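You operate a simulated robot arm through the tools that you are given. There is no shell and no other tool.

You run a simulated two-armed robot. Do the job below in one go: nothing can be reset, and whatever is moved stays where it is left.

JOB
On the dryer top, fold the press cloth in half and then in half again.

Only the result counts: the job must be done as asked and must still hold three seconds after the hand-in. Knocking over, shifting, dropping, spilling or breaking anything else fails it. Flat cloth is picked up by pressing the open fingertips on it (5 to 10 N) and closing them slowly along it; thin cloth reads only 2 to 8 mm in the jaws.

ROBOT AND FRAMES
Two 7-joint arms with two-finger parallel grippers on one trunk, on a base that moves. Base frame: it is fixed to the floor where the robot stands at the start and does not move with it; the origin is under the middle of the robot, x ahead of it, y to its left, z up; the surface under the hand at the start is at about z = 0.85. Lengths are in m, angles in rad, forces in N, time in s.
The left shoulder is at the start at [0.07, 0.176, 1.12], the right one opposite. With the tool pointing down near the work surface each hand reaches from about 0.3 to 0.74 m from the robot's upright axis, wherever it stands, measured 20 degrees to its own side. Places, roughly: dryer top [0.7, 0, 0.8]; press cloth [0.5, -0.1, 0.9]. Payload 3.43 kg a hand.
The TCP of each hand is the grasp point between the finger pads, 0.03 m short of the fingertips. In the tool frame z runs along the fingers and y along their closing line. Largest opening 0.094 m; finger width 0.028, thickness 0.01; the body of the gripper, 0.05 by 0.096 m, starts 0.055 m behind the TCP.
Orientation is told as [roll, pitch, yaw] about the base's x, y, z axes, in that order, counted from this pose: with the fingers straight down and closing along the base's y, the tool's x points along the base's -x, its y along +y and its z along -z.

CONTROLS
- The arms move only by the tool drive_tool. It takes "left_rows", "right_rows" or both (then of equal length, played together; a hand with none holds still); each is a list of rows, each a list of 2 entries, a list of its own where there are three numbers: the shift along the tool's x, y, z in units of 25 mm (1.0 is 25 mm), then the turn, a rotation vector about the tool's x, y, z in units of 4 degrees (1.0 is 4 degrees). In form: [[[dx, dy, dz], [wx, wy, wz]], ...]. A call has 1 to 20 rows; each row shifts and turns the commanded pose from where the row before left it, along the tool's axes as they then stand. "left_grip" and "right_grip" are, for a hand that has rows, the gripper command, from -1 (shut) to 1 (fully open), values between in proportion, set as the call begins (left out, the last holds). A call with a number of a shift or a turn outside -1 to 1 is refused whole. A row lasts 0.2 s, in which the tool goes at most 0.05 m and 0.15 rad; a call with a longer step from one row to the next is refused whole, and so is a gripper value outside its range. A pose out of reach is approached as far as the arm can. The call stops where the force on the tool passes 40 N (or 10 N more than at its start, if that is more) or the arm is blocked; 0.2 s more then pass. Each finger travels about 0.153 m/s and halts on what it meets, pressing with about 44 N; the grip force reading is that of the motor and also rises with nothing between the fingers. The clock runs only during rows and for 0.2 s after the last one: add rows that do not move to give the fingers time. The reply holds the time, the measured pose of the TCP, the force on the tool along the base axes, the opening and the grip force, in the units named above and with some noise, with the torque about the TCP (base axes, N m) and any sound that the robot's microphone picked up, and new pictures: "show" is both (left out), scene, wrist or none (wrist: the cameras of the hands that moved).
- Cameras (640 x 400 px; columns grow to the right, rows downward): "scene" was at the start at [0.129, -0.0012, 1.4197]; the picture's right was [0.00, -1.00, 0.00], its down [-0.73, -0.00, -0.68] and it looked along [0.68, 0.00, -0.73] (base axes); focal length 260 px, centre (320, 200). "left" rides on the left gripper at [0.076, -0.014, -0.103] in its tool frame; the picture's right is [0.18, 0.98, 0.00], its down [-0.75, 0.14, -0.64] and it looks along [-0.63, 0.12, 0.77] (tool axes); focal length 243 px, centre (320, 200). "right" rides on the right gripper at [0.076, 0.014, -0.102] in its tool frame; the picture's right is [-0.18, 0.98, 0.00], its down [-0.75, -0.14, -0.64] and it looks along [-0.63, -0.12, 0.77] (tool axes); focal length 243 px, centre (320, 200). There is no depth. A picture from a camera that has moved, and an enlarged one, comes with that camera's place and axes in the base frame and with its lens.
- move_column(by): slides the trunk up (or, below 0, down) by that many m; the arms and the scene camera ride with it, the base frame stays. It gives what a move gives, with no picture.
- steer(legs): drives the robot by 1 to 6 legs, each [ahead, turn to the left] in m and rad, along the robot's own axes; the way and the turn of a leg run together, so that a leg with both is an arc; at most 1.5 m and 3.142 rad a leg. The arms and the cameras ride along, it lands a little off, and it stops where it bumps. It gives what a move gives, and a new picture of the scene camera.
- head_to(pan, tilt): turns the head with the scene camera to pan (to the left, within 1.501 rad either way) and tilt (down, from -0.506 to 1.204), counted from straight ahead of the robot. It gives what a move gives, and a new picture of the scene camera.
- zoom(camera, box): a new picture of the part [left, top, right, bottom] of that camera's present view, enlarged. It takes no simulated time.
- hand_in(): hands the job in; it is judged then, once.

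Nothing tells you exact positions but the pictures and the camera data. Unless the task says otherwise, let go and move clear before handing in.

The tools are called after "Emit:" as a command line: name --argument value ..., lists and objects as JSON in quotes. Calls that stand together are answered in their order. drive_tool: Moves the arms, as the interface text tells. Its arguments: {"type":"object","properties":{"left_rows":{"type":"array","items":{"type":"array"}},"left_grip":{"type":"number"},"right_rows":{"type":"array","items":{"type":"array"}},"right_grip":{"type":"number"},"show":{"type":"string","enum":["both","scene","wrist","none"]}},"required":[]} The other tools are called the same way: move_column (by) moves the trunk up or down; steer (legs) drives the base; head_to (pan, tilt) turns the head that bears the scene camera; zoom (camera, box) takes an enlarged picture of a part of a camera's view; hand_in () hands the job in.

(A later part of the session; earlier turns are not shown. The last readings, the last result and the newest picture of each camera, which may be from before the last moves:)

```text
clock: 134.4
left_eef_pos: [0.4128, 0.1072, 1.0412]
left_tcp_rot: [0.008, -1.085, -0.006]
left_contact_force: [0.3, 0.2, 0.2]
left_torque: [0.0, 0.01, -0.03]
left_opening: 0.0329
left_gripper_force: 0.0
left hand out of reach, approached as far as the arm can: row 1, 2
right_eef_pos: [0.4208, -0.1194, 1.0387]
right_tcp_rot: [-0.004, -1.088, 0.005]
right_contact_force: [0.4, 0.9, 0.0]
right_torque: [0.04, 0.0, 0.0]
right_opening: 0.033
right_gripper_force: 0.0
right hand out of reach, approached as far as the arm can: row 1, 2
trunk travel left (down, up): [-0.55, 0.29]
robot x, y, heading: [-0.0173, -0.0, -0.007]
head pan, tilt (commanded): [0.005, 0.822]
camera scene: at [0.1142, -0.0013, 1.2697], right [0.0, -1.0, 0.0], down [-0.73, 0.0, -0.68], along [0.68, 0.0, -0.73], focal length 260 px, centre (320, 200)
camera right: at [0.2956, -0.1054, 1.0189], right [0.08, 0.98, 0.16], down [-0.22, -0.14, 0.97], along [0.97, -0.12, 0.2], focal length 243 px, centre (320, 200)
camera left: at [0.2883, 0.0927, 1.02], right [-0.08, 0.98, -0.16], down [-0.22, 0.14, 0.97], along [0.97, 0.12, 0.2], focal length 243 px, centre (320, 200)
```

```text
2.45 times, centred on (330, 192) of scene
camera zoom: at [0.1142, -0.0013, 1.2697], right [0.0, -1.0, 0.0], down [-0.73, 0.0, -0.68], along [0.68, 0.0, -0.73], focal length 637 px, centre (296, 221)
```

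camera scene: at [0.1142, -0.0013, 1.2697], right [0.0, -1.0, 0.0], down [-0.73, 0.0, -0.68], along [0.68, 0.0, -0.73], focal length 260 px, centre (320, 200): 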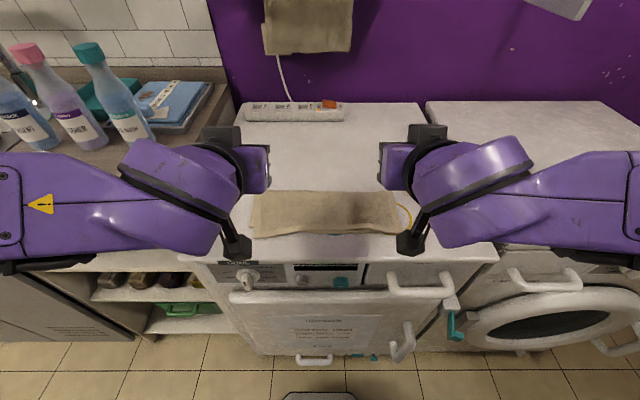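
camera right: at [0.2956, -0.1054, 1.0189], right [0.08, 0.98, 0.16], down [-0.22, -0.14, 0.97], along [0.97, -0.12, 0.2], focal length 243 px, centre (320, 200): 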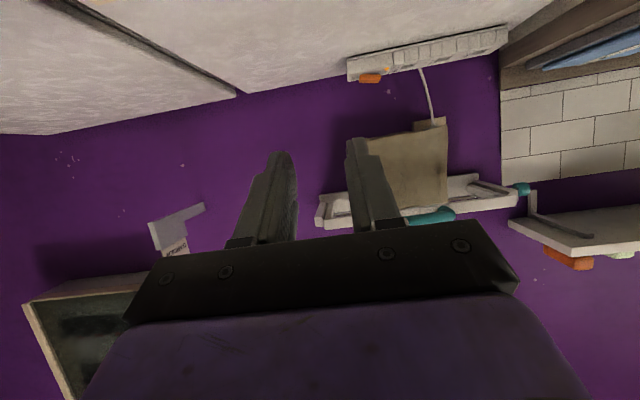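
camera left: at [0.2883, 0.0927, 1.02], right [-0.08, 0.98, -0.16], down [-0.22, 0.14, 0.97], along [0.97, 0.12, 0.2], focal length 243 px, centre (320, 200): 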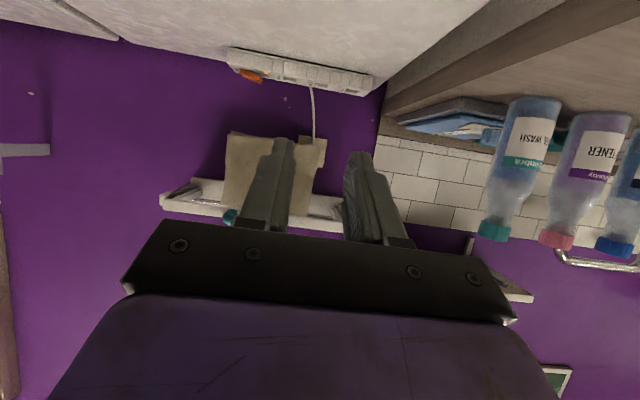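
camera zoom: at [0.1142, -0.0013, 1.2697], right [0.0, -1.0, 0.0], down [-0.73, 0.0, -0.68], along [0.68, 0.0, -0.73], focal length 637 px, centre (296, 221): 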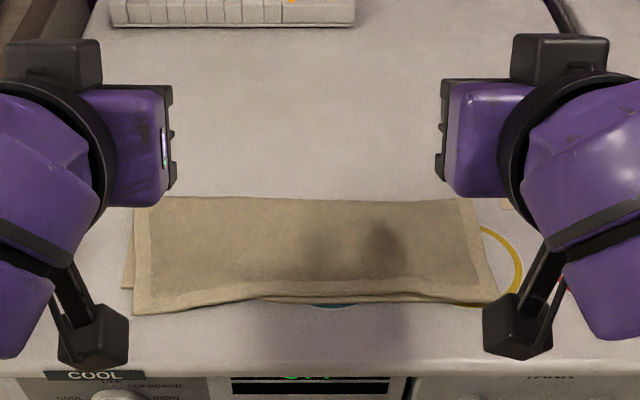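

The first fold came out very well: a flat half-fold with the fold line at x≈0.526. I'll move both hands out of view and inspect the edges closely.

Emit:
drive_tool --left_rows '[[[-0.5, 0.8, -0.2], [0, 1, 0]], [[-0.5, 0.8, -0.2], [0, 1, 0]], [[-0.5, 0.8, -0.2], [0, 1, 0]], [[-0.5, 0.5, -0.2], [0, 1, 0]], [[0, 0.5, 0], [0, 1, 0]], [[0, 0, 0], [0, 1, 0]], [[0, 0, 0], [0, 1, 0]], [[0, 0, 0], [0, 1, 0]]]' --right_rows '[[[-0.5, -0.8, -0.2], [0, 1, 0]], [[-0.5, -0.8, -0.2], [0, 1, 0]], [[-0.5, -0.8, -0.2], [0, 1, 0]], [[-0.5, -0.5, -0.2], [0, 1, 0]], [[0, -0.5, 0], [0, 1, 0]], [[0, 0, 0], [0, 1, 0]], [[0, 0, 0], [0, 1, 0]], [[0, 0, 0], [0, 1, 0]]]' --show "both"

Emit:
zoom --camera "scene" --box '[230, 170, 430, 270]'

```text
clock: 136.2
left_eef_pos: [0.4274, 0.1939, 1.0922]
left_tcp_rot: [0.003, -0.525, -0.004]
left_contact_force: [-0.3, 0.7, 0.7]
left_torque: [-0.01, 0.01, -0.01]
left_opening: 0.0329
left_gripper_force: 0.1
right_eef_pos: [0.4343, -0.205, 1.0912]
right_tcp_rot: [0.001, -0.529, 0.003]
right_contact_force: [-1.1, 0.3, 0.5]
right_torque: [-0.02, -0.02, -0.04]
right_opening: 0.0329
right_gripper_force: 0.2
trunk travel left (down, up): [-0.55, 0.29]
robot x, y, heading: [-0.0156, 0.003, -0.0]
head pan, tilt (commanded): [0.005, 0.822]
camera scene: at [0.1146, -0.0014, 1.2696], right [0.0, -1.0, 0.0], down [-0.73, 0.0, -0.68], along [0.68, 0.0, -0.73], focal length 260 px, centre (320, 200)
camera right: at [0.3155, -0.19, 1.1414], right [0.16, 0.98, 0.09], down [0.33, -0.14, 0.93], along [0.93, -0.12, -0.34], focal length 243 px, centre (320, 200)
camera left: at [0.3093, 0.1777, 1.1417], right [-0.16, 0.98, -0.09], down [0.33, 0.14, 0.93], along [0.93, 0.12, -0.35], focal length 243 px, centre (320, 200)
```

scene: 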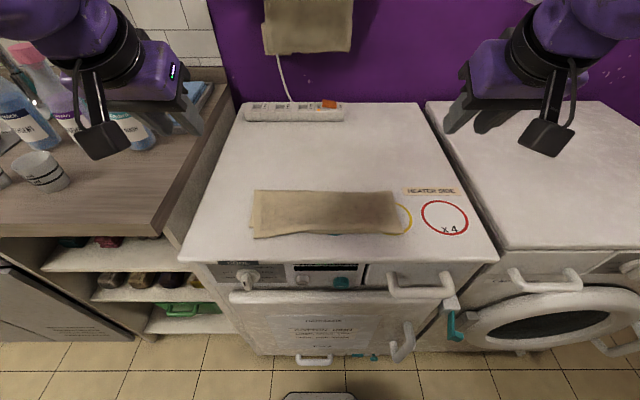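
right: 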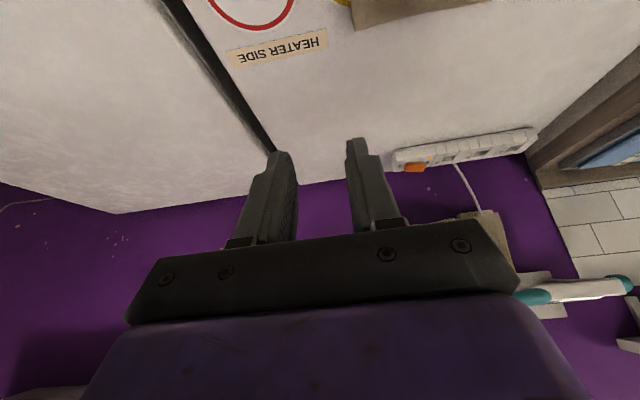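
left: 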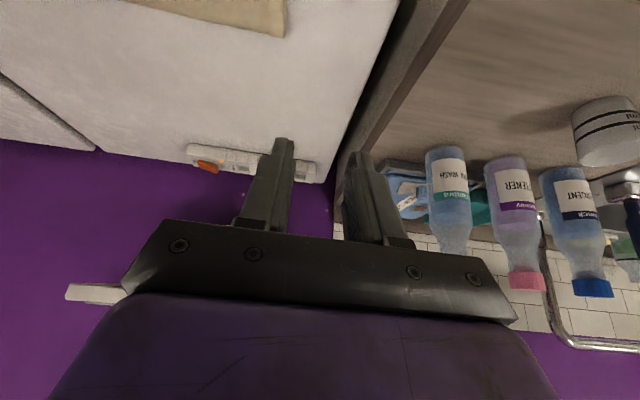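

```text
3.20 times, centred on (330, 220) of scene
camera zoom: at [0.1146, -0.0014, 1.2696], right [0.0, -1.0, 0.0], down [-0.73, 0.0, -0.68], along [0.68, 0.0, -0.73], focal length 831 px, centre (288, 136)
```

zoom: 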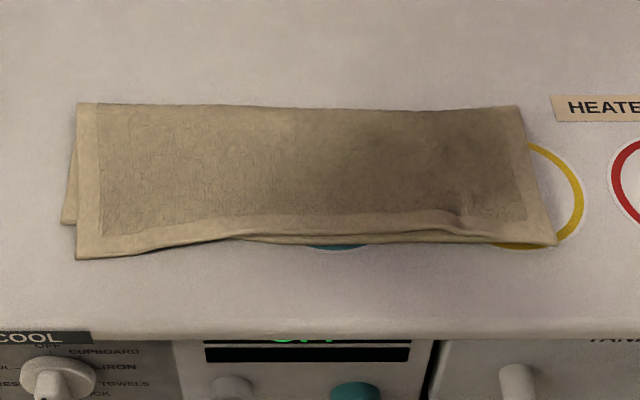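

Very good fold; only the upper layer's left near corner overshoots by about 2.5 cm ([0.399, 0.125] against the lower corner at [0.429, 0.140]). I'll try nudging it back with light fingertip pressure from the left hand.

Emit:
drive_tool --left_rows '[[[0, -0.4, 0.4], [0, 1, 0]], [[0, -0.4, 0.4], [0, 1, 0]], [[0, -0.5, 0.6], [0, 1, 0]], [[0, -0.5, 0.6], [0, 1, 0]], [[0, -0.5, 0.8], [0, 1, 0]], [[0, -0.5, 0.8], [0, 1, 0]], [[0, -0.3, 0.8], [0, 1, 0]], [[0, -0.3, 0.8], [0, 0.5, 0]], [[0, 0, 0.8], [0, 0, 0]], [[0, 0, 0], [0, 0, 0]]]' --left_grip -0.6 --show "both"

```text
clock: 138.4
left_eef_pos: [0.4566, 0.1073, 0.948]
left_tcp_rot: [0.004, -0.004, -0.002]
left_contact_force: [0.3, -0.3, 0.4]
left_torque: [-0.02, 0.0, -0.01]
left_opening: 0.0187
left_gripper_force: 0.1
right_eef_pos: [0.4319, -0.204, 1.092]
right_tcp_rot: [0.001, -0.53, 0.003]
right_contact_force: [0.6, -0.6, -0.2]
right_torque: [-0.03, -0.01, -0.03]
right_opening: 0.0331
right_gripper_force: 0.0
trunk travel left (down, up): [-0.55, 0.29]
robot x, y, heading: [-0.0167, -0.0006, -0.004]
head pan, tilt (commanded): [0.005, 0.822]
camera scene: at [0.1142, -0.0014, 1.2697], right [0.0, -1.0, 0.0], down [-0.73, 0.0, -0.68], along [0.68, 0.0, -0.73], focal length 260 px, centre (320, 200)
camera left: at [0.3816, 0.0924, 1.0489], right [-0.18, 0.98, 0.0], down [0.75, 0.14, 0.64], along [0.63, 0.12, -0.76], focal length 243 px, centre (320, 200)
```

scene: 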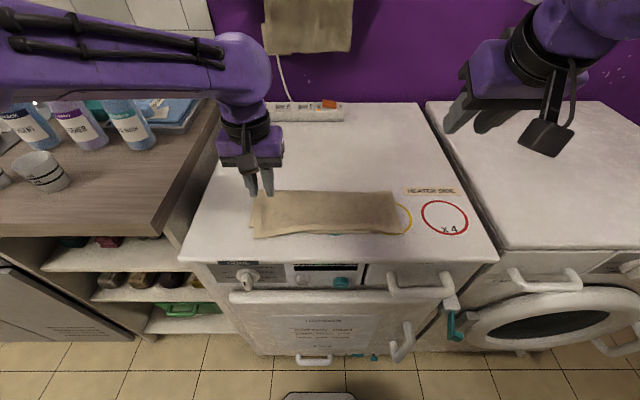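
left: 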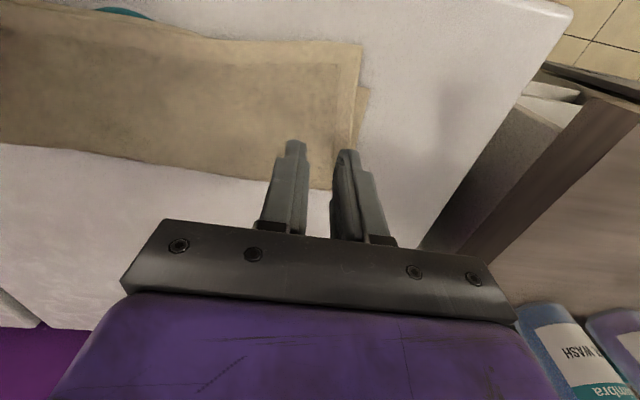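

Emit:
drive_tool --left_rows '[[[0.5, 0, 0.6], [0, 0, 0]], [[0.5, 0, 0.6], [0, 0, 0]], [[0, 0, 0.6], [0, 0, 0]], [[0, 0, 0.4], [0, 0, 0]], [[0, 0, 0.16], [0, 0, 0]], [[0, 0, 0.08], [0, 0, 0]], [[0, 0, 0], [0, 0, 0]]]' --show "none"

```text
clock: 140.0
left_eef_pos: [0.4315, 0.1086, 0.8853]
left_tcp_rot: [0.004, -0.003, -0.001]
left_contact_force: [0.3, 0.8, 4.7]
left_torque: [-0.02, -0.09, -0.02]
left_opening: 0.0186
left_gripper_force: 0.1
right_eef_pos: [0.4328, -0.2045, 1.0916]
right_tcp_rot: [-0.001, -0.531, 0.002]
right_contact_force: [-0.4, -0.4, -0.3]
right_torque: [-0.01, 0.01, 0.0]
right_opening: 0.0328
right_gripper_force: 0.1
trunk travel left (down, up): [-0.55, 0.29]
robot x, y, heading: [-0.0162, -0.0023, -0.0]
head pan, tilt (commanded): [0.005, 0.822]
```

Emit:
drive_tool --left_rows '[[[-0.15, 0.08, 0.02], [0, 0, 0]], [[-0.15, 0.08, 0], [0, 0, 0]], [[-0.15, 0.08, 0], [0, 0, 0]], [[-0.15, 0.08, 0], [0, 0, 0]], [[-0.15, 0.08, 0], [0, 0, 0]], [[-0.15, 0.08, 0], [0, 0, 0]], [[0, 0, 0], [0, 0, 0]]]' --show "none"

Emit:
zoom --camera "scene" --box '[230, 170, 430, 270]'

Emit:
zoom --camera "left" --box '[0, 0, 640, 400]'

```text
clock: 141.6
left_eef_pos: [0.4541, 0.1207, 0.8848]
left_tcp_rot: [0.005, -0.003, -0.001]
left_contact_force: [-2.0, -1.6, 5.6]
left_torque: [-0.03, 0.01, -0.02]
left_opening: 0.019
left_gripper_force: 0.0
right_eef_pos: [0.4329, -0.2041, 1.0918]
right_tcp_rot: [-0.001, -0.529, 0.002]
right_contact_force: [0.6, 0.7, 0.0]
right_torque: [-0.01, 0.0, 0.0]
right_opening: 0.0329
right_gripper_force: 0.0
trunk travel left (down, up): [-0.55, 0.29]
robot x, y, heading: [-0.0182, -0.0015, -0.001]
head pan, tilt (commanded): [0.005, 0.822]
```

```text
3.20 times, centred on (330, 220) of scene
camera zoom: at [0.1134, -0.0018, 1.2698], right [0.0, -1.0, 0.0], down [-0.73, 0.0, -0.68], along [0.68, 0.0, -0.73], focal length 831 px, centre (288, 136)
```

zoom: 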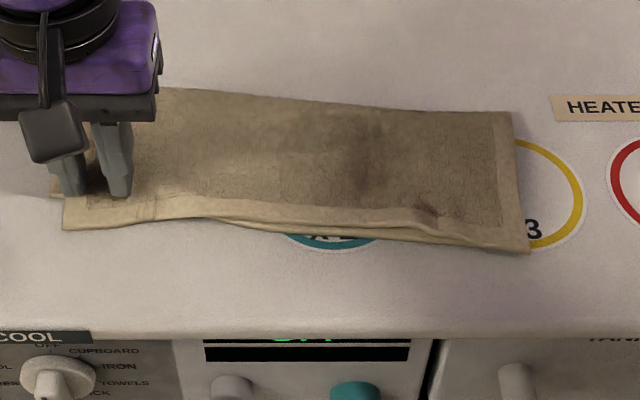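

```text
1.00 times, centred on (320, 200) of left (not enlarged: the box is as wide or as high as the picture)
camera zoom: at [0.3786, 0.105, 0.9875], right [-0.18, 0.98, 0.0], down [0.75, 0.14, 0.65], along [0.63, 0.12, -0.76], focal length 243 px, centre (320, 200)
```

zoom: 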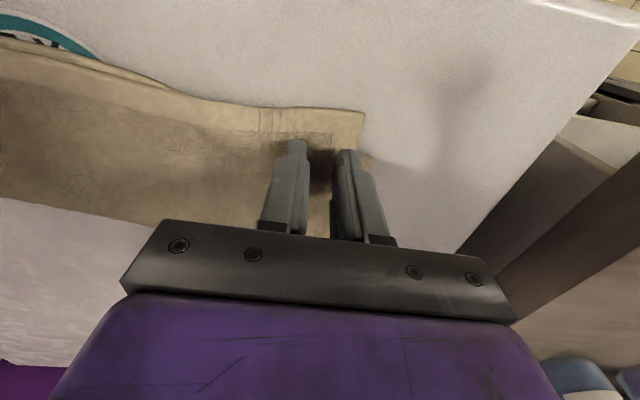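

Both layers move together, so nudging won't help; the stack just rotated. I'll drag it back to square and leave the fold as it is.

Emit:
drive_tool --left_rows '[[[0.15, -0.08, 0], [0, 0, 0]], [[0.15, -0.08, 0], [0, 0, 0]], [[0.15, -0.08, 0], [0, 0, 0]], [[0.15, -0.08, 0], [0, 0, 0]], [[0.15, -0.08, 0], [0, 0, 0]], [[0.15, -0.08, 0], [0, 0, 0]], [[0, 0, 0], [0, 0, 0]], [[0, 0, -0.6], [0, 0, 0]], [[0, 0, -1], [0, 0, 0]], [[0, 0.8, -1], [0, 0, 0]], [[0, 1, -1], [0, 0, 0]], [[0, 1, -1], [0, 0, 0]]]' --show "scene"

Emit:
zoom --camera "scene" --box '[230, 170, 430, 270]'

```text
clock: 144.2
left_eef_pos: [0.4291, 0.1784, 1.0014]
left_tcp_rot: [0.004, -0.003, -0.002]
left_contact_force: [-0.1, 0.6, 0.6]
left_torque: [0.0, 0.0, -0.01]
left_opening: 0.019
left_gripper_force: 0.0
right_eef_pos: [0.4325, -0.2035, 1.0924]
right_tcp_rot: [-0.001, -0.532, 0.002]
right_contact_force: [0.1, -0.7, 0.3]
right_torque: [-0.04, -0.01, 0.0]
right_opening: 0.0332
right_gripper_force: 0.0
trunk travel left (down, up): [-0.55, 0.29]
robot x, y, heading: [-0.0134, -0.0016, -0.004]
head pan, tilt (commanded): [0.005, 0.822]
camera scene: at [0.114, -0.0002, 1.2697], right [0.0, -1.0, 0.0], down [-0.73, 0.0, -0.68], along [0.68, 0.0, -0.73], focal length 260 px, centre (320, 200)
```

scene: 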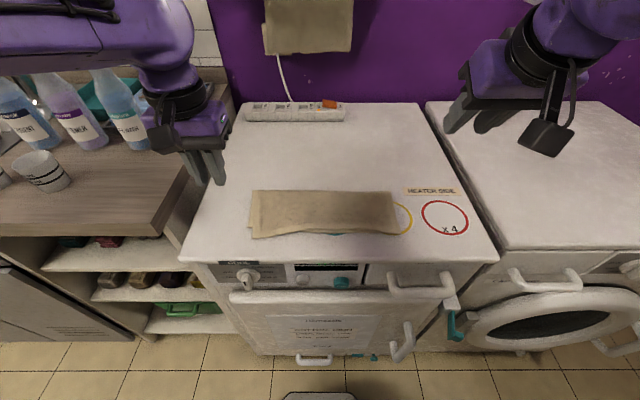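

```text
3.20 times, centred on (330, 220) of scene
camera zoom: at [0.114, -0.0002, 1.2697], right [0.0, -1.0, 0.0], down [-0.73, 0.0, -0.68], along [0.68, 0.0, -0.73], focal length 831 px, centre (288, 136)
```

zoom: 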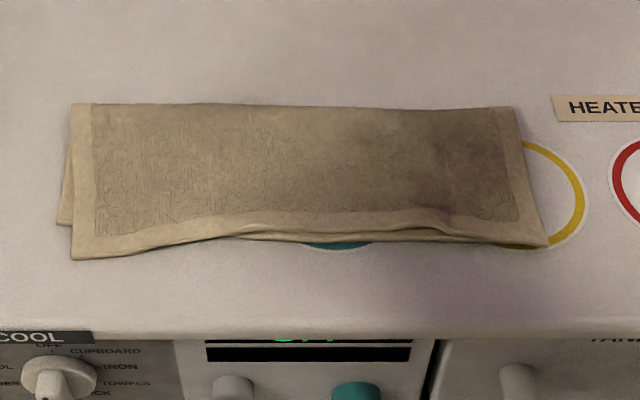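

The stack is square again. For the second fold I'll use the left hand to carry the right end over to the left. First I'll move the right arm out of the way and bring the left hand across above the right end.

Emit:
drive_tool --left_rows '[[[0, 0, 0], [0, 0, 0]], [[0, 0, 0], [0, 0, 0]], [[-0.12, -0.6, 0], [0, 0, 0]], [[-0.12, -0.9, 0], [0, 0, 0]], [[-0.12, -0.9, 0], [0, 0, 0]], [[-0.12, -0.9, 0], [0, 0, 0]], [[-0.12, -0.9, 0], [0, 0, 0]], [[-0.12, -0.9, 0], [0, 0, 0]], [[-0.12, -0.9, 0], [0, 0, 0]], [[-0.12, -0.9, 0], [0, 0, 0]], [[-0.12, -0.9, 0], [0, 0, 0]], [[-0.12, -0.9, 0], [0, 0, 0]]]' --right_rows '[[[0, -0.9, 0], [0, 0, 0]], [[0, -0.9, 0], [0, 0, 0]], [[0, -0.9, 0], [0, 0, 0]], [[0, -0.9, 0], [0, 0, 0]], [[0, -0.9, 0], [0, 0, 0]], [[0, -0.9, 0], [0, 0, 0]], [[0, -0.9, 0], [0, 0, 0]], [[0, -0.9, 0], [0, 0, 0]], [[0, 0, 0], [0, 0, 0]], [[0, 0, 0], [0, 0, 0]], [[0, 0, 0], [0, 0, 0]], [[0, 0, 0], [0, 0, 0]]]' --show "scene"

```text
clock: 146.8
left_eef_pos: [0.4618, -0.0408, 1.0005]
left_tcp_rot: [0.004, -0.002, -0.001]
left_contact_force: [0.0, -0.1, 0.9]
left_torque: [0.01, 0.03, 0.0]
left_opening: 0.019
left_gripper_force: 0.1
right_eef_pos: [0.4327, -0.3865, 1.0915]
right_tcp_rot: [0.0, -0.532, 0.001]
right_contact_force: [-0.3, -0.1, 0.0]
right_torque: [0.02, 0.04, -0.02]
right_opening: 0.0329
right_gripper_force: 0.1
trunk travel left (down, up): [-0.55, 0.29]
robot x, y, heading: [-0.0133, -0.0014, 0.001]
head pan, tilt (commanded): [0.005, 0.822]
camera scene: at [0.1146, -0.0025, 1.2697], right [0.0, -1.0, 0.0], down [-0.73, 0.0, -0.68], along [0.68, 0.0, -0.73], focal length 260 px, centre (320, 200)
```

scene: 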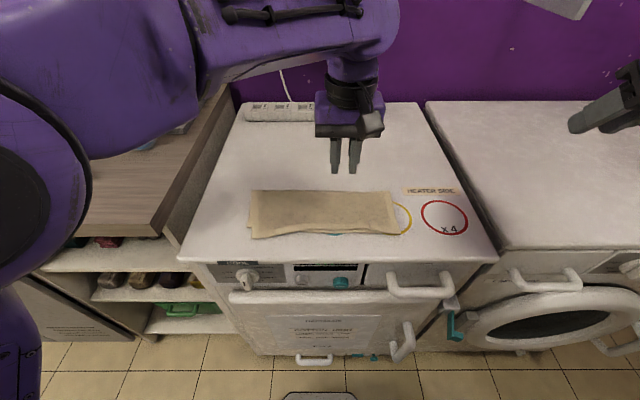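

The left hand tracks fine across the centre. I'll rotate it about the vertical toward −90° yaw.

Emit:
drive_tool --left_rows '[[[0, 0, 0], [0, 0, 1]], [[0, 0, 0], [0, 0, 1]], [[0, 0, 0], [0, 0, 1]], [[0, 0, 0], [0, 0, 1]], [[0, 0, 0], [0, 0, 1]], [[0, 0, 0], [0, 0, 1]], [[0, 0, 0], [0, 0, 1]], [[0, 0, 0], [0, 0, 1]], [[0, 0, 0], [0, 0, 1]], [[0, 0, 0], [0, 0, 1]], [[0, 0, 0], [0, 0, 1]], [[0, 0, 0], [0, 0, 1]]]' --show "none"

Emit:
drive_tool --left_rows '[[[0, 0, 0], [0, 0, 1]], [[0, 0, 0], [0, 0, 1]], [[0, 0, 0], [0, 0, 1]], [[0, 0, 0], [0, 0, 1]], [[0, 0, 0], [0, 0, 1]], [[0, 0, 0], [0, 0, 1]], [[0, 0, 0], [0, 0, 1]], [[0, 0, 0], [0, 0, 1]], [[0, 0, 0], [0, 0, 1]], [[0, 0, 0], [0, 0, 1]], [[0, 0, 0], [0, 0, 0.5]]]' --show "both"

```text
clock: 149.4
left_eef_pos: [0.4614, -0.04, 0.9998]
left_tcp_rot: [0.004, 0.002, -0.842]
left_contact_force: [0.2, 0.2, 0.1]
left_torque: [-0.03, 0.04, 0.0]
left_opening: 0.0186
left_gripper_force: 0.1
right_eef_pos: [0.4335, -0.3858, 1.0924]
right_tcp_rot: [-0.001, -0.53, 0.001]
right_contact_force: [-0.1, -0.3, -0.3]
right_torque: [-0.02, -0.01, -0.03]
right_opening: 0.0327
right_gripper_force: 0.0
trunk travel left (down, up): [-0.55, 0.29]
robot x, y, heading: [-0.0164, -0.0032, -0.007]
head pan, tilt (commanded): [0.005, 0.822]
```

```text
clock: 151.8
left_eef_pos: [0.461, -0.0394, 1.0004]
left_tcp_rot: [0.004, 0.005, -1.572]
left_contact_force: [-0.4, 0.1, 0.7]
left_torque: [-0.01, 0.02, -0.01]
left_opening: 0.019
left_gripper_force: 0.0
right_eef_pos: [0.4336, -0.3856, 1.0916]
right_tcp_rot: [0.0, -0.53, 0.0]
right_contact_force: [0.0, 0.2, 0.8]
right_torque: [0.05, 0.0, -0.02]
right_opening: 0.0328
right_gripper_force: 0.0
trunk travel left (down, up): [-0.55, 0.29]
robot x, y, heading: [-0.0093, -0.003, -0.003]
head pan, tilt (commanded): [0.005, 0.822]
camera scene: at [0.1143, -0.0016, 1.2697], right [0.0, -1.0, 0.0], down [-0.73, 0.0, -0.68], along [0.68, 0.0, -0.73], focal length 260 px, centre (320, 200)
camera left: at [0.4477, 0.0356, 1.1024], right [0.98, 0.18, 0.0], down [0.14, -0.76, 0.64], along [0.12, -0.63, -0.77], focal length 243 px, centre (320, 200)
```

scene: 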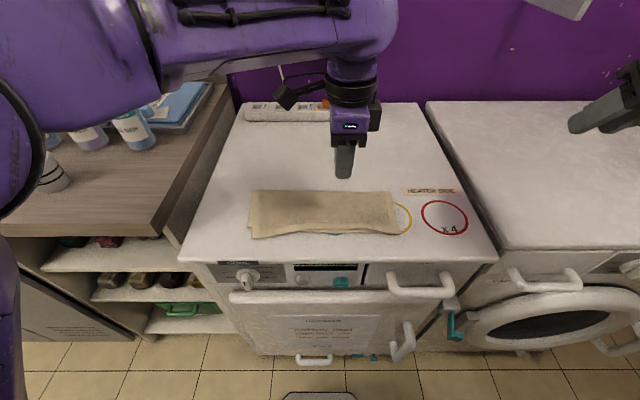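
left: 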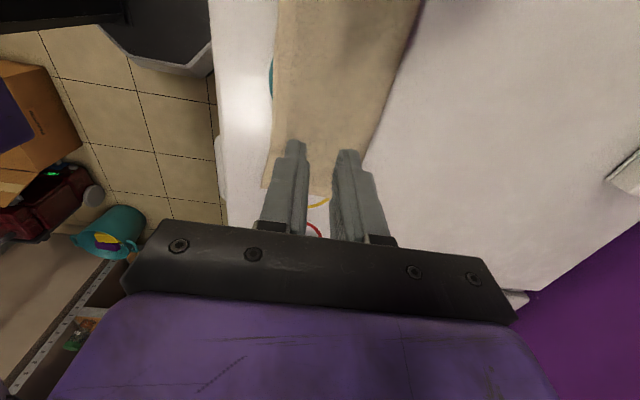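

Yaw is reached exactly. Now I'll test tilting the fingers to the right from here, as needed for the carry-over.

Emit:
drive_tool --left_rows '[[[0, 0, 0], [0, -1, 0]], [[0, 0, 0], [0, -1, 0]], [[0, 0, 0], [0, -1, 0]], [[0, 0, 0], [0, -1, 0]], [[0, 0, 0], [0, -1, 0]], [[0, 0, 0], [0, -1, 0]], [[0, 0, 0], [0, -1, 0]], [[0, 0, 0], [0, -1, 0]], [[0, 0, 0], [0, -1, 0]], [[0, 0, 0], [0, -1, 0]], [[0, 0, 0], [0, -1, 0]], [[0, 0, 0], [0, -1, 0]], [[0, 0, 0], [0, -1, 0]], [[0, 0, 0], [0, -1, 0]], [[0, 0, 0], [0, -1, 0]], [[0, 0, 0], [0, -1, 0]]]' --show "scene"

```text
clock: 155.2
left_eef_pos: [0.4612, -0.038, 1.0012]
left_tcp_rot: [0.007, -1.115, -1.576]
left_contact_force: [0.5, 0.8, 0.1]
left_torque: [0.02, 0.0, 0.01]
left_opening: 0.0189
left_gripper_force: 0.1
right_eef_pos: [0.4332, -0.3831, 1.092]
right_tcp_rot: [-0.002, -0.529, 0.002]
right_contact_force: [-0.2, -0.3, -0.6]
right_torque: [0.01, -0.02, 0.03]
right_opening: 0.0327
right_gripper_force: 0.1
trunk travel left (down, up): [-0.55, 0.29]
robot x, y, heading: [-0.0155, 0.0015, -0.002]
head pan, tilt (commanded): [0.005, 0.822]
camera scene: at [0.1146, -0.0009, 1.2697], right [0.0, -1.0, 0.0], down [-0.73, 0.0, -0.68], along [0.68, 0.0, -0.73], focal length 260 px, centre (320, 200)
```

scene: 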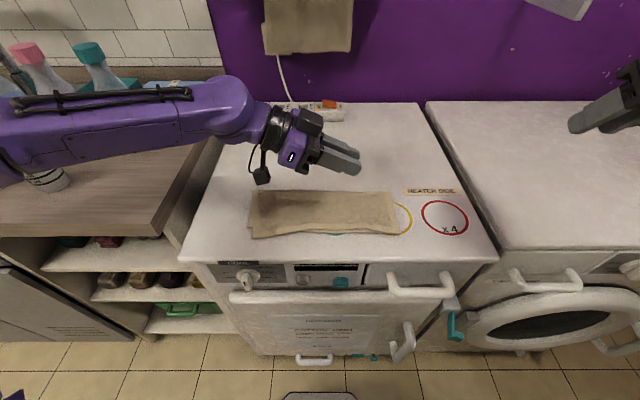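

The left arm handles this tilt naturally. I'll rehearse the end pose of the second fold (hand low on the left) in free air.

Emit:
drive_tool --left_rows '[[[0.677, 0, -0.532], [0, 0, 0]], [[0.677, 0, -0.532], [0, 0, 0]], [[0.677, 0, -0.532], [0, 0, 0]], [[0.677, 0, -0.532], [0, 0, 0]], [[0.677, 0, -0.532], [0, 0, 0]], [[0.677, 0, -0.532], [0, 0, 0]], [[0.677, 0, -0.532], [0, 0, 0]], [[0.4, 0, -0.4], [0, 0, 0]], [[0, 0, 0], [0, 0, 0]]]' --show "both"

```text
clock: 157.2
left_eef_pos: [0.4616, 0.1098, 0.9309]
left_tcp_rot: [0.007, -1.113, -1.577]
left_contact_force: [-0.2, -0.8, 0.3]
left_torque: [0.0, 0.06, -0.01]
left_opening: 0.0186
left_gripper_force: 0.0
right_eef_pos: [0.4327, -0.3859, 1.0925]
right_tcp_rot: [0.001, -0.532, 0.002]
right_contact_force: [0.7, -0.1, 0.3]
right_torque: [0.0, 0.0, -0.03]
right_opening: 0.033
right_gripper_force: 0.1
trunk travel left (down, up): [-0.55, 0.29]
robot x, y, heading: [-0.0116, -0.001, -0.005]
head pan, tilt (commanded): [0.005, 0.822]
camera scene: at [0.1144, -0.0016, 1.2697], right [0.0, -1.0, 0.0], down [-0.73, 0.0, -0.68], along [0.68, 0.0, -0.73], focal length 260 px, centre (320, 200)
camera left: at [0.4488, 0.2349, 0.9075], right [0.98, 0.08, -0.16], down [0.14, 0.24, 0.96], along [0.12, -0.97, 0.23], focal length 243 px, centre (320, 200)
```

scene: 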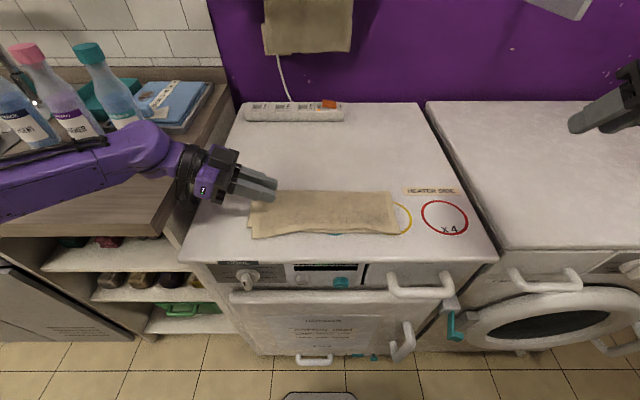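
left: 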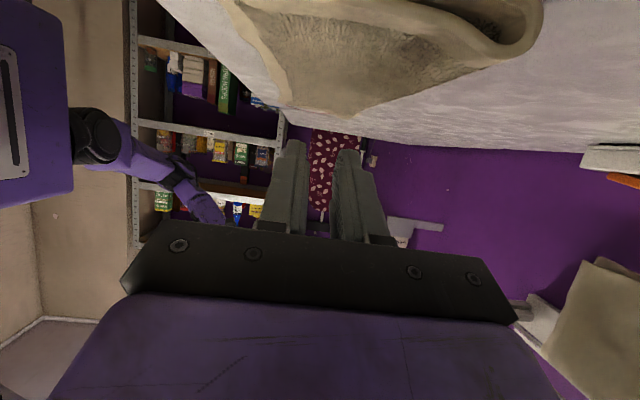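

The end pose is reachable and clear of the bottles. Now I'll bring the left hand back over the right end of the stack, untilting on the way.

Emit:
drive_tool --left_rows '[[[-0.623, 0, 0.364], [0, 1, 0]], [[-0.646, 0, 0.32], [0, 1, 0]], [[-0.667, 0, 0.274], [0, 1, 0]], [[-0.685, 0, 0.226], [0, 1, 0]], [[-0.699, 0, 0.178], [0, 1, 0]], [[-0.71, 0, 0.129], [0, 1, 0]], [[-0.357, 0, 0.508], [0, 1, 0]], [[-0.392, 0, 0.482], [0, 1, 0]], [[-0.424, 0, 0.454], [0, 1, 0]], [[-0.454, 0, 0.423], [0, 1, 0]], [[-0.483, 0, 0.39], [0, 1, 0]], [[-0.509, 0, 0.356], [0, 1, 0]], [[-0.533, 0, 0.319], [0, 1, 0]], [[-0.554, 0, 0.281], [0, 1, 0]], [[-0.572, 0, 0.242], [0, 1, 0]], [[-0.587, 0, 0.202], [0, 1, 0]], [[0, 0, 0], [0, 0, 0]]]' --left_grip -0.3 --show "both"

Emit:
zoom --camera "scene" --box '[230, 170, 430, 270]'

```text
clock: 161.0
left_eef_pos: [0.4784, -0.1121, 0.9756]
left_tcp_rot: [0.004, -0.06, -1.523]
left_contact_force: [-0.2, -0.2, 0.2]
left_torque: [-0.02, -0.01, 0.01]
left_opening: 0.033
left_gripper_force: 0.1
right_eef_pos: [0.4327, -0.3842, 1.0927]
right_tcp_rot: [0.001, -0.529, 0.002]
right_contact_force: [0.1, 0.3, -0.1]
right_torque: [-0.02, -0.03, 0.0]
right_opening: 0.033
right_gripper_force: 0.0
trunk travel left (down, up): [-0.55, 0.29]
robot x, y, heading: [-0.0143, -0.0026, 0.003]
head pan, tilt (commanded): [0.005, 0.822]
stopped in row 17 (left hand): the arm was blocked; the commanded pose is now the measured one
camera scene: at [0.1144, -0.0013, 1.2697], right [0.0, -1.0, 0.0], down [-0.73, 0.0, -0.68], along [0.68, 0.0, -0.73], focal length 260 px, centre (320, 200)
camera left: at [0.4617, -0.031, 1.0714], right [0.97, 0.23, -0.01], down [0.17, -0.71, 0.69], along [0.15, -0.67, -0.73], focal length 243 px, centre (320, 200)
```

scene: 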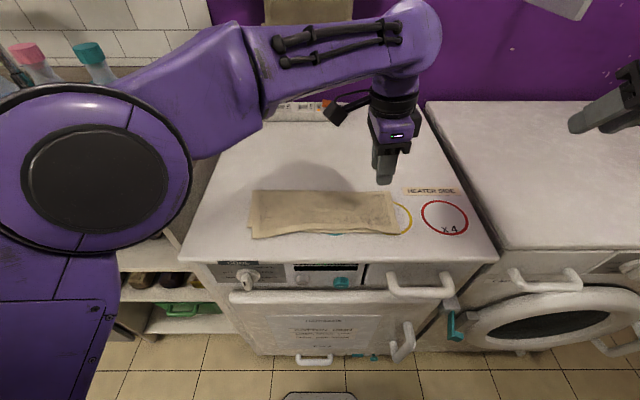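
left: 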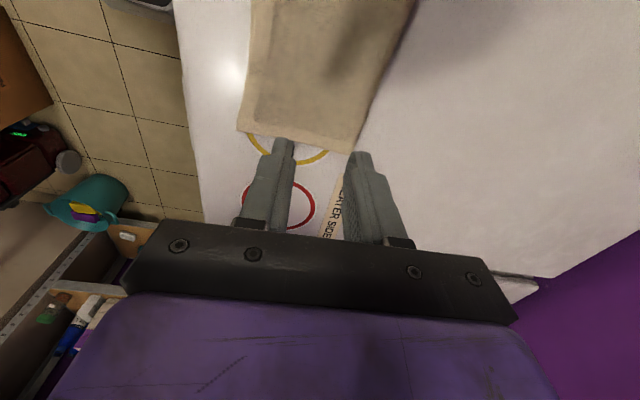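

```text
3.20 times, centred on (330, 220) of scene
camera zoom: at [0.1144, -0.0013, 1.2697], right [0.0, -1.0, 0.0], down [-0.73, 0.0, -0.68], along [0.68, 0.0, -0.73], focal length 831 px, centre (288, 136)
```

zoom: 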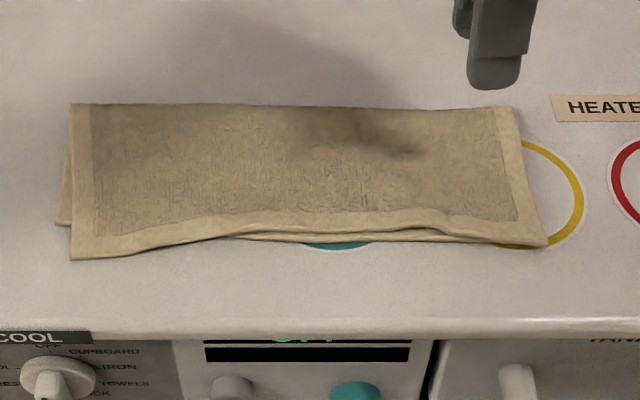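

The left arm hits a limit that far right with a vertical hand. Both layers slide together under fingertip pressure, so I'll pull the whole stack about 5 cm to the left, pressing near its left end.

Emit:
drive_tool --left_rows '[[[0.8, 0, 0], [0, 0.3, 0.2]], [[0.9, -0.07, 0], [0, 0.3, 0.2]], [[0.9, -0.07, 0], [0, 0.26, 0.2]], [[0.9, -0.07, 0], [0, 0, 0.1]], [[0.9, -0.07, 0.2], [0, 0, 0]], [[0.9, -0.07, 0.3], [0, 0, 0]], [[0.9, -0.07, 0.4], [0, 0, 0]], [[0.9, -0.07, 0.4], [0, 0, 0]], [[0.9, -0.07, 0.4], [0, 0, 0]], [[0, 0, 0.6], [0, 0, 0]], [[0, 0, 0], [0, 0, 0]]]' --left_grip -0.6 --show "none"

```text
clock: 163.4
left_eef_pos: [0.4613, 0.0867, 0.9144]
left_tcp_rot: [0.005, 0.002, -1.576]
left_contact_force: [0.4, -0.3, -0.2]
left_torque: [-0.01, 0.01, 0.0]
left_opening: 0.0188
left_gripper_force: 0.1
right_eef_pos: [0.4345, -0.3843, 1.0932]
right_tcp_rot: [-0.002, -0.531, 0.002]
right_contact_force: [0.4, -0.3, -0.1]
right_torque: [-0.02, 0.02, -0.04]
right_opening: 0.033
right_gripper_force: 0.0
trunk travel left (down, up): [-0.55, 0.29]
robot x, y, heading: [-0.0155, -0.0032, -0.005]
head pan, tilt (commanded): [0.005, 0.822]
```

Emit:
drive_tool --left_rows '[[[0, 0, 0.4], [0, 0, 0]], [[0, 0, 0.3], [0, 0, 0]], [[0, 0, 0.2], [0, 0, 0]], [[0, 0, 0.12], [0, 0, 0]], [[0, 0, 0.08], [0, 0, 0]], [[0, 0, 0], [0, 0, 0]]]' --show "none"

```text
clock: 164.8
left_eef_pos: [0.4616, 0.0863, 0.8867]
left_tcp_rot: [0.007, 0.005, -1.575]
left_contact_force: [1.2, -0.2, 5.2]
left_torque: [-0.02, -0.03, 0.01]
left_opening: 0.0187
left_gripper_force: 0.0
right_eef_pos: [0.4324, -0.3843, 1.0905]
right_tcp_rot: [-0.001, -0.53, 0.002]
right_contact_force: [-0.1, 0.5, 0.5]
right_torque: [-0.02, 0.02, -0.02]
right_opening: 0.033
right_gripper_force: 0.1
trunk travel left (down, up): [-0.55, 0.29]
robot x, y, heading: [-0.0146, -0.0037, -0.001]
head pan, tilt (commanded): [0.005, 0.822]
```

Emit:
drive_tool --left_rows '[[[0, 0, 0.03], [0, 0, 0]], [[0.275, 0, 0], [0, 0, 0]], [[0.275, 0, 0], [0, 0, 0]], [[0.275, 0, 0], [0, 0, 0]], [[0.275, 0, 0], [0, 0, 0]], [[0.275, 0, 0], [0, 0, 0]], [[0.275, 0, 0], [0, 0, 0]], [[0.275, 0, 0], [0, 0, 0]], [[0.275, 0, 0], [0, 0, 0]], [[0, 0, 0], [0, 0, 0]]]' --show "scene"

Emit:
zoom --camera "scene" --box '[200, 170, 430, 285]'

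```text
clock: 167.0
left_eef_pos: [0.464, 0.1414, 0.8861]
left_tcp_rot: [0.007, 0.005, -1.576]
left_contact_force: [-0.1, -1.4, 5.4]
left_torque: [0.0, -0.01, 0.0]
left_opening: 0.0184
left_gripper_force: 0.0
right_eef_pos: [0.4324, -0.385, 1.0927]
right_tcp_rot: [-0.001, -0.532, 0.002]
right_contact_force: [0.0, -0.8, 0.5]
right_torque: [0.0, 0.0, 0.04]
right_opening: 0.0327
right_gripper_force: 0.0
trunk travel left (down, up): [-0.55, 0.29]
robot x, y, heading: [-0.0158, -0.0021, 0.001]
head pan, tilt (commanded): [0.005, 0.822]
camera scene: at [0.1136, -0.0021, 1.2698], right [0.0, -1.0, 0.0], down [-0.73, 0.0, -0.68], along [0.68, 0.0, -0.73], focal length 260 px, centre (320, 200)
```

scene: 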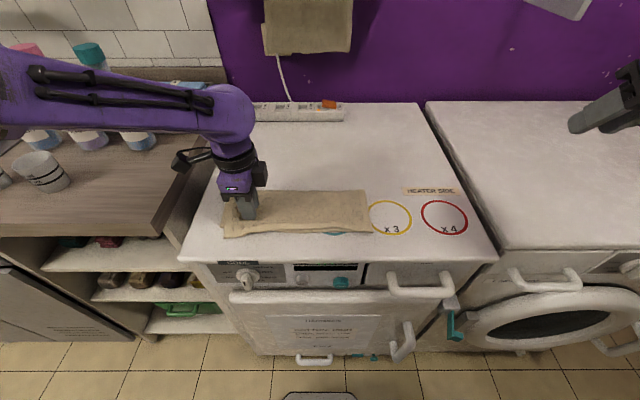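

```text
2.78 times, centred on (315, 228) of scene
camera zoom: at [0.1136, -0.0021, 1.2698], right [0.0, -1.0, 0.0], down [-0.73, 0.0, -0.68], along [0.68, 0.0, -0.73], focal length 723 px, centre (334, 124)
```

zoom: 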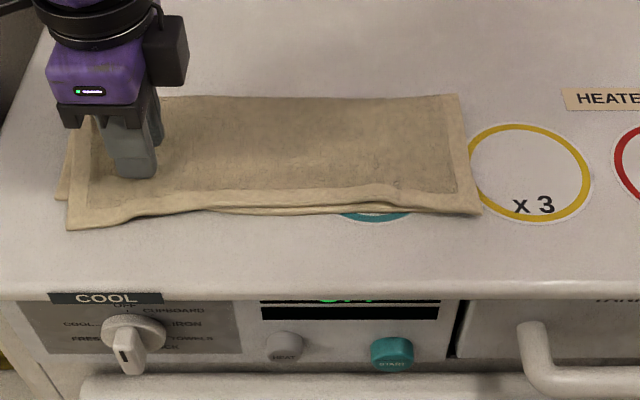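

The stack is now centred around y≈0.043, with its right end at y≈−0.103. I'll lift and bring the left hand over the right end with a 16° tilt to stay inside its reach.

Emit:
drive_tool --left_rows '[[[0, 0, -0.8], [0, 0, 0]], [[0, 0, -0.9], [0, 0, 0]], [[0, 0, -0.9], [0, 0, 0]], [[-0.94, 0.02, 0], [0, 0, 0]], [[-0.94, 0.02, 0], [0, 0, 0]], [[-0.94, 0.02, 0], [0, 0, 0]], [[-0.94, 0.02, 0], [0, 0, 0]], [[-0.94, 0.02, 0], [0, -1, 0]], [[-0.94, 0.02, 0.07], [0, -1, 0]], [[-0.93, 0.02, 0.13], [0, -1, 0]], [[-0.92, 0.02, 0.2], [0, -1, 0]], [[-0.9, 0.02, 0.26], [0, 0, 0]], [[-0.9, 0.02, 0.26], [0, 0, 0]], [[0, 0, 0], [0, 0, 0]]]' --left_grip -0.3 --show "both"

Emit:
zoom --camera "scene" --box '[200, 170, 430, 285]'

```text
clock: 170.0
left_eef_pos: [0.4662, -0.0926, 0.9504]
left_tcp_rot: [0.005, -0.277, -1.577]
left_contact_force: [0.7, 0.3, -0.6]
left_torque: [-0.01, 0.0, -0.01]
left_opening: 0.0329
left_gripper_force: 0.0
right_eef_pos: [0.4349, -0.3848, 1.0922]
right_tcp_rot: [-0.003, -0.531, 0.001]
right_contact_force: [-0.2, 0.4, 0.4]
right_torque: [0.02, 0.02, 0.01]
right_opening: 0.0326
right_gripper_force: 0.0
trunk travel left (down, up): [-0.55, 0.29]
robot x, y, heading: [-0.0153, 0.0018, 0.0]
head pan, tilt (commanded): [0.005, 0.822]
camera scene: at [0.1142, -0.001, 1.2697], right [0.0, -1.0, 0.0], down [-0.73, 0.0, -0.68], along [0.68, 0.0, -0.73], focal length 260 px, centre (320, 200)
camera left: at [0.4527, 0.0071, 1.0272], right [0.98, 0.17, -0.04], down [0.13, -0.55, 0.82], along [0.12, -0.82, -0.57], focal length 243 px, centre (320, 200)
```

scene: 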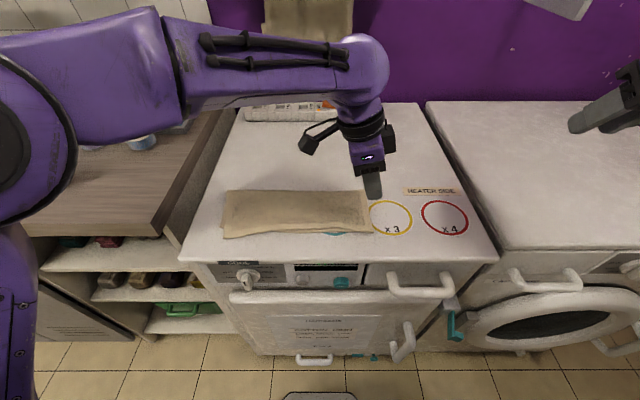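
left: 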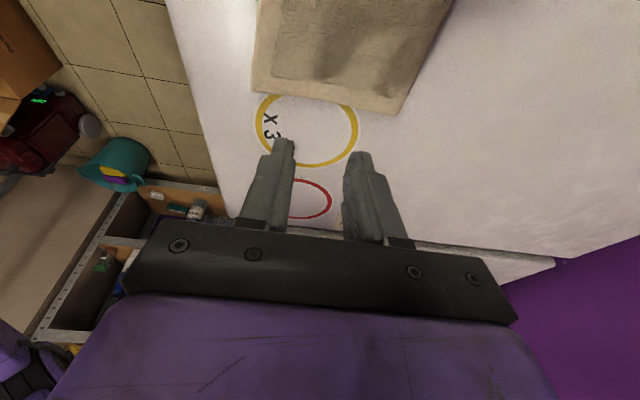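

```text
2.78 times, centred on (315, 228) of scene
camera zoom: at [0.1142, -0.001, 1.2697], right [0.0, -1.0, 0.0], down [-0.73, 0.0, -0.68], along [0.68, 0.0, -0.73], focal length 723 px, centre (334, 124)
```

zoom: 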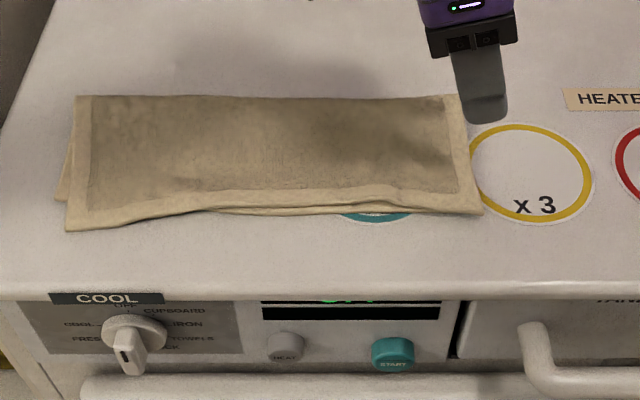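

The hand is well placed over the right end (corners at about [0.412, −0.106] and [0.527, −0.101]). Now lowering to press on it.

Emit:
drive_tool --left_rows '[[[0.132, 0.03, 0.46], [0, 0, 0]], [[0.132, 0.03, 0.46], [0, 0, 0]], [[0.132, 0.03, 0.46], [0, 0, 0]], [[0.132, 0.03, 0.46], [0, 0, 0]], [[0.033, 0, 0.115], [0, 0, 0]], [[0.033, 0, 0.115], [0, 0, 0]], [[0, 0, 0], [0, 0, 0]]]' --show "wrist"

```text
clock: 171.6
left_eef_pos: [0.4705, -0.0923, 0.8959]
left_tcp_rot: [0.005, -0.274, -1.58]
left_contact_force: [0.0, 0.2, -0.4]
left_torque: [0.03, 0.03, -0.01]
left_opening: 0.0329
left_gripper_force: 0.0
right_eef_pos: [0.4329, -0.3843, 1.0905]
right_tcp_rot: [0.001, -0.531, 0.001]
right_contact_force: [-0.2, -0.1, -0.2]
right_torque: [-0.01, 0.03, 0.02]
right_opening: 0.0329
right_gripper_force: 0.0
trunk travel left (down, up): [-0.55, 0.29]
robot x, y, heading: [-0.0149, 0.0001, 0.005]
head pan, tilt (commanded): [0.005, 0.822]
camera left: at [0.4564, 0.0071, 0.9725], right [0.98, 0.17, -0.04], down [0.13, -0.55, 0.82], along [0.12, -0.82, -0.57], focal length 243 px, centre (320, 200)
```

left: 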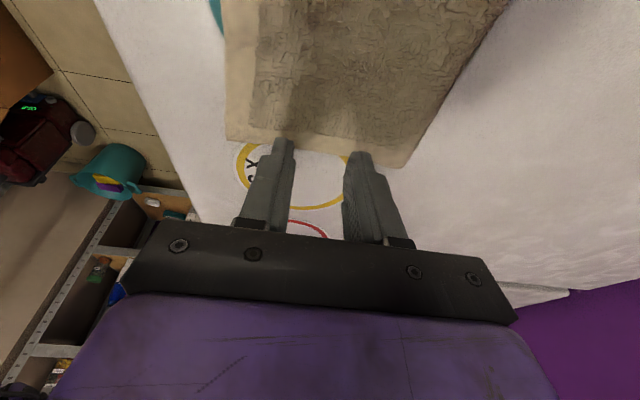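

Emit:
drive_tool --left_rows '[[[0.115, 0, -0.03], [0, 0, 0]], [[0.03, 0, 0.1], [0, 0, 0]], [[0.02, 0, 0.06], [0, 0, 0]], [[0, 0, 0], [0, 0, 0]]]' --show "none"

```text
clock: 172.6
left_eef_pos: [0.4699, -0.0899, 0.8906]
left_tcp_rot: [0.005, -0.276, -1.579]
left_contact_force: [0.3, 0.0, 0.9]
left_torque: [0.01, 0.03, -0.03]
left_opening: 0.0328
left_gripper_force: 0.1
right_eef_pos: [0.4339, -0.3843, 1.0918]
right_tcp_rot: [0.0, -0.53, 0.002]
right_contact_force: [-0.1, -0.3, -0.3]
right_torque: [-0.03, 0.03, -0.01]
right_opening: 0.0328
right_gripper_force: 0.0
trunk travel left (down, up): [-0.55, 0.29]
robot x, y, heading: [-0.0134, -0.0055, 0.001]
head pan, tilt (commanded): [0.005, 0.822]
```

Emit:
drive_tool --left_rows '[[[0.02, 0, 0.06], [0, 0, 0]], [[0.01, 0, 0.03], [0, 0, 0]], [[0, 0, 0], [0, 0, 0]]]' --show "none"

```text
clock: 173.4
left_eef_pos: [0.4697, -0.0899, 0.8892]
left_tcp_rot: [0.004, -0.276, -1.578]
left_contact_force: [-0.5, 0.1, 2.3]
left_torque: [-0.01, 0.0, -0.02]
left_opening: 0.0329
left_gripper_force: 0.1
right_eef_pos: [0.4335, -0.385, 1.0924]
right_tcp_rot: [0.001, -0.53, 0.001]
right_contact_force: [-0.4, 0.5, -0.2]
right_torque: [0.01, 0.03, 0.0]
right_opening: 0.0328
right_gripper_force: 0.1
trunk travel left (down, up): [-0.55, 0.29]
robot x, y, heading: [-0.0166, -0.0008, 0.005]
head pan, tilt (commanded): [0.005, 0.822]
```

Emit:
drive_tool --left_rows '[[[0.02, 0, 0.06], [0, 0, 0]], [[0.01, 0, 0.03], [0, 0, 0]], [[0, 0, 0], [0, 0, 0]]]' --show "none"

```text
clock: 174.2
left_eef_pos: [0.4688, -0.0896, 0.888]
left_tcp_rot: [0.006, -0.276, -1.578]
left_contact_force: [1.7, -0.3, 9.3]
left_torque: [-0.01, -0.04, 0.02]
left_opening: 0.0329
left_gripper_force: 0.1
right_eef_pos: [0.4321, -0.384, 1.092]
right_tcp_rot: [-0.001, -0.53, 0.002]
right_contact_force: [1.1, 0.3, 0.2]
right_torque: [0.0, 0.02, 0.01]
right_opening: 0.0328
right_gripper_force: 0.2
trunk travel left (down, up): [-0.55, 0.29]
robot x, y, heading: [-0.0162, -0.0028, -0.001]
head pan, tilt (commanded): [0.005, 0.822]
```

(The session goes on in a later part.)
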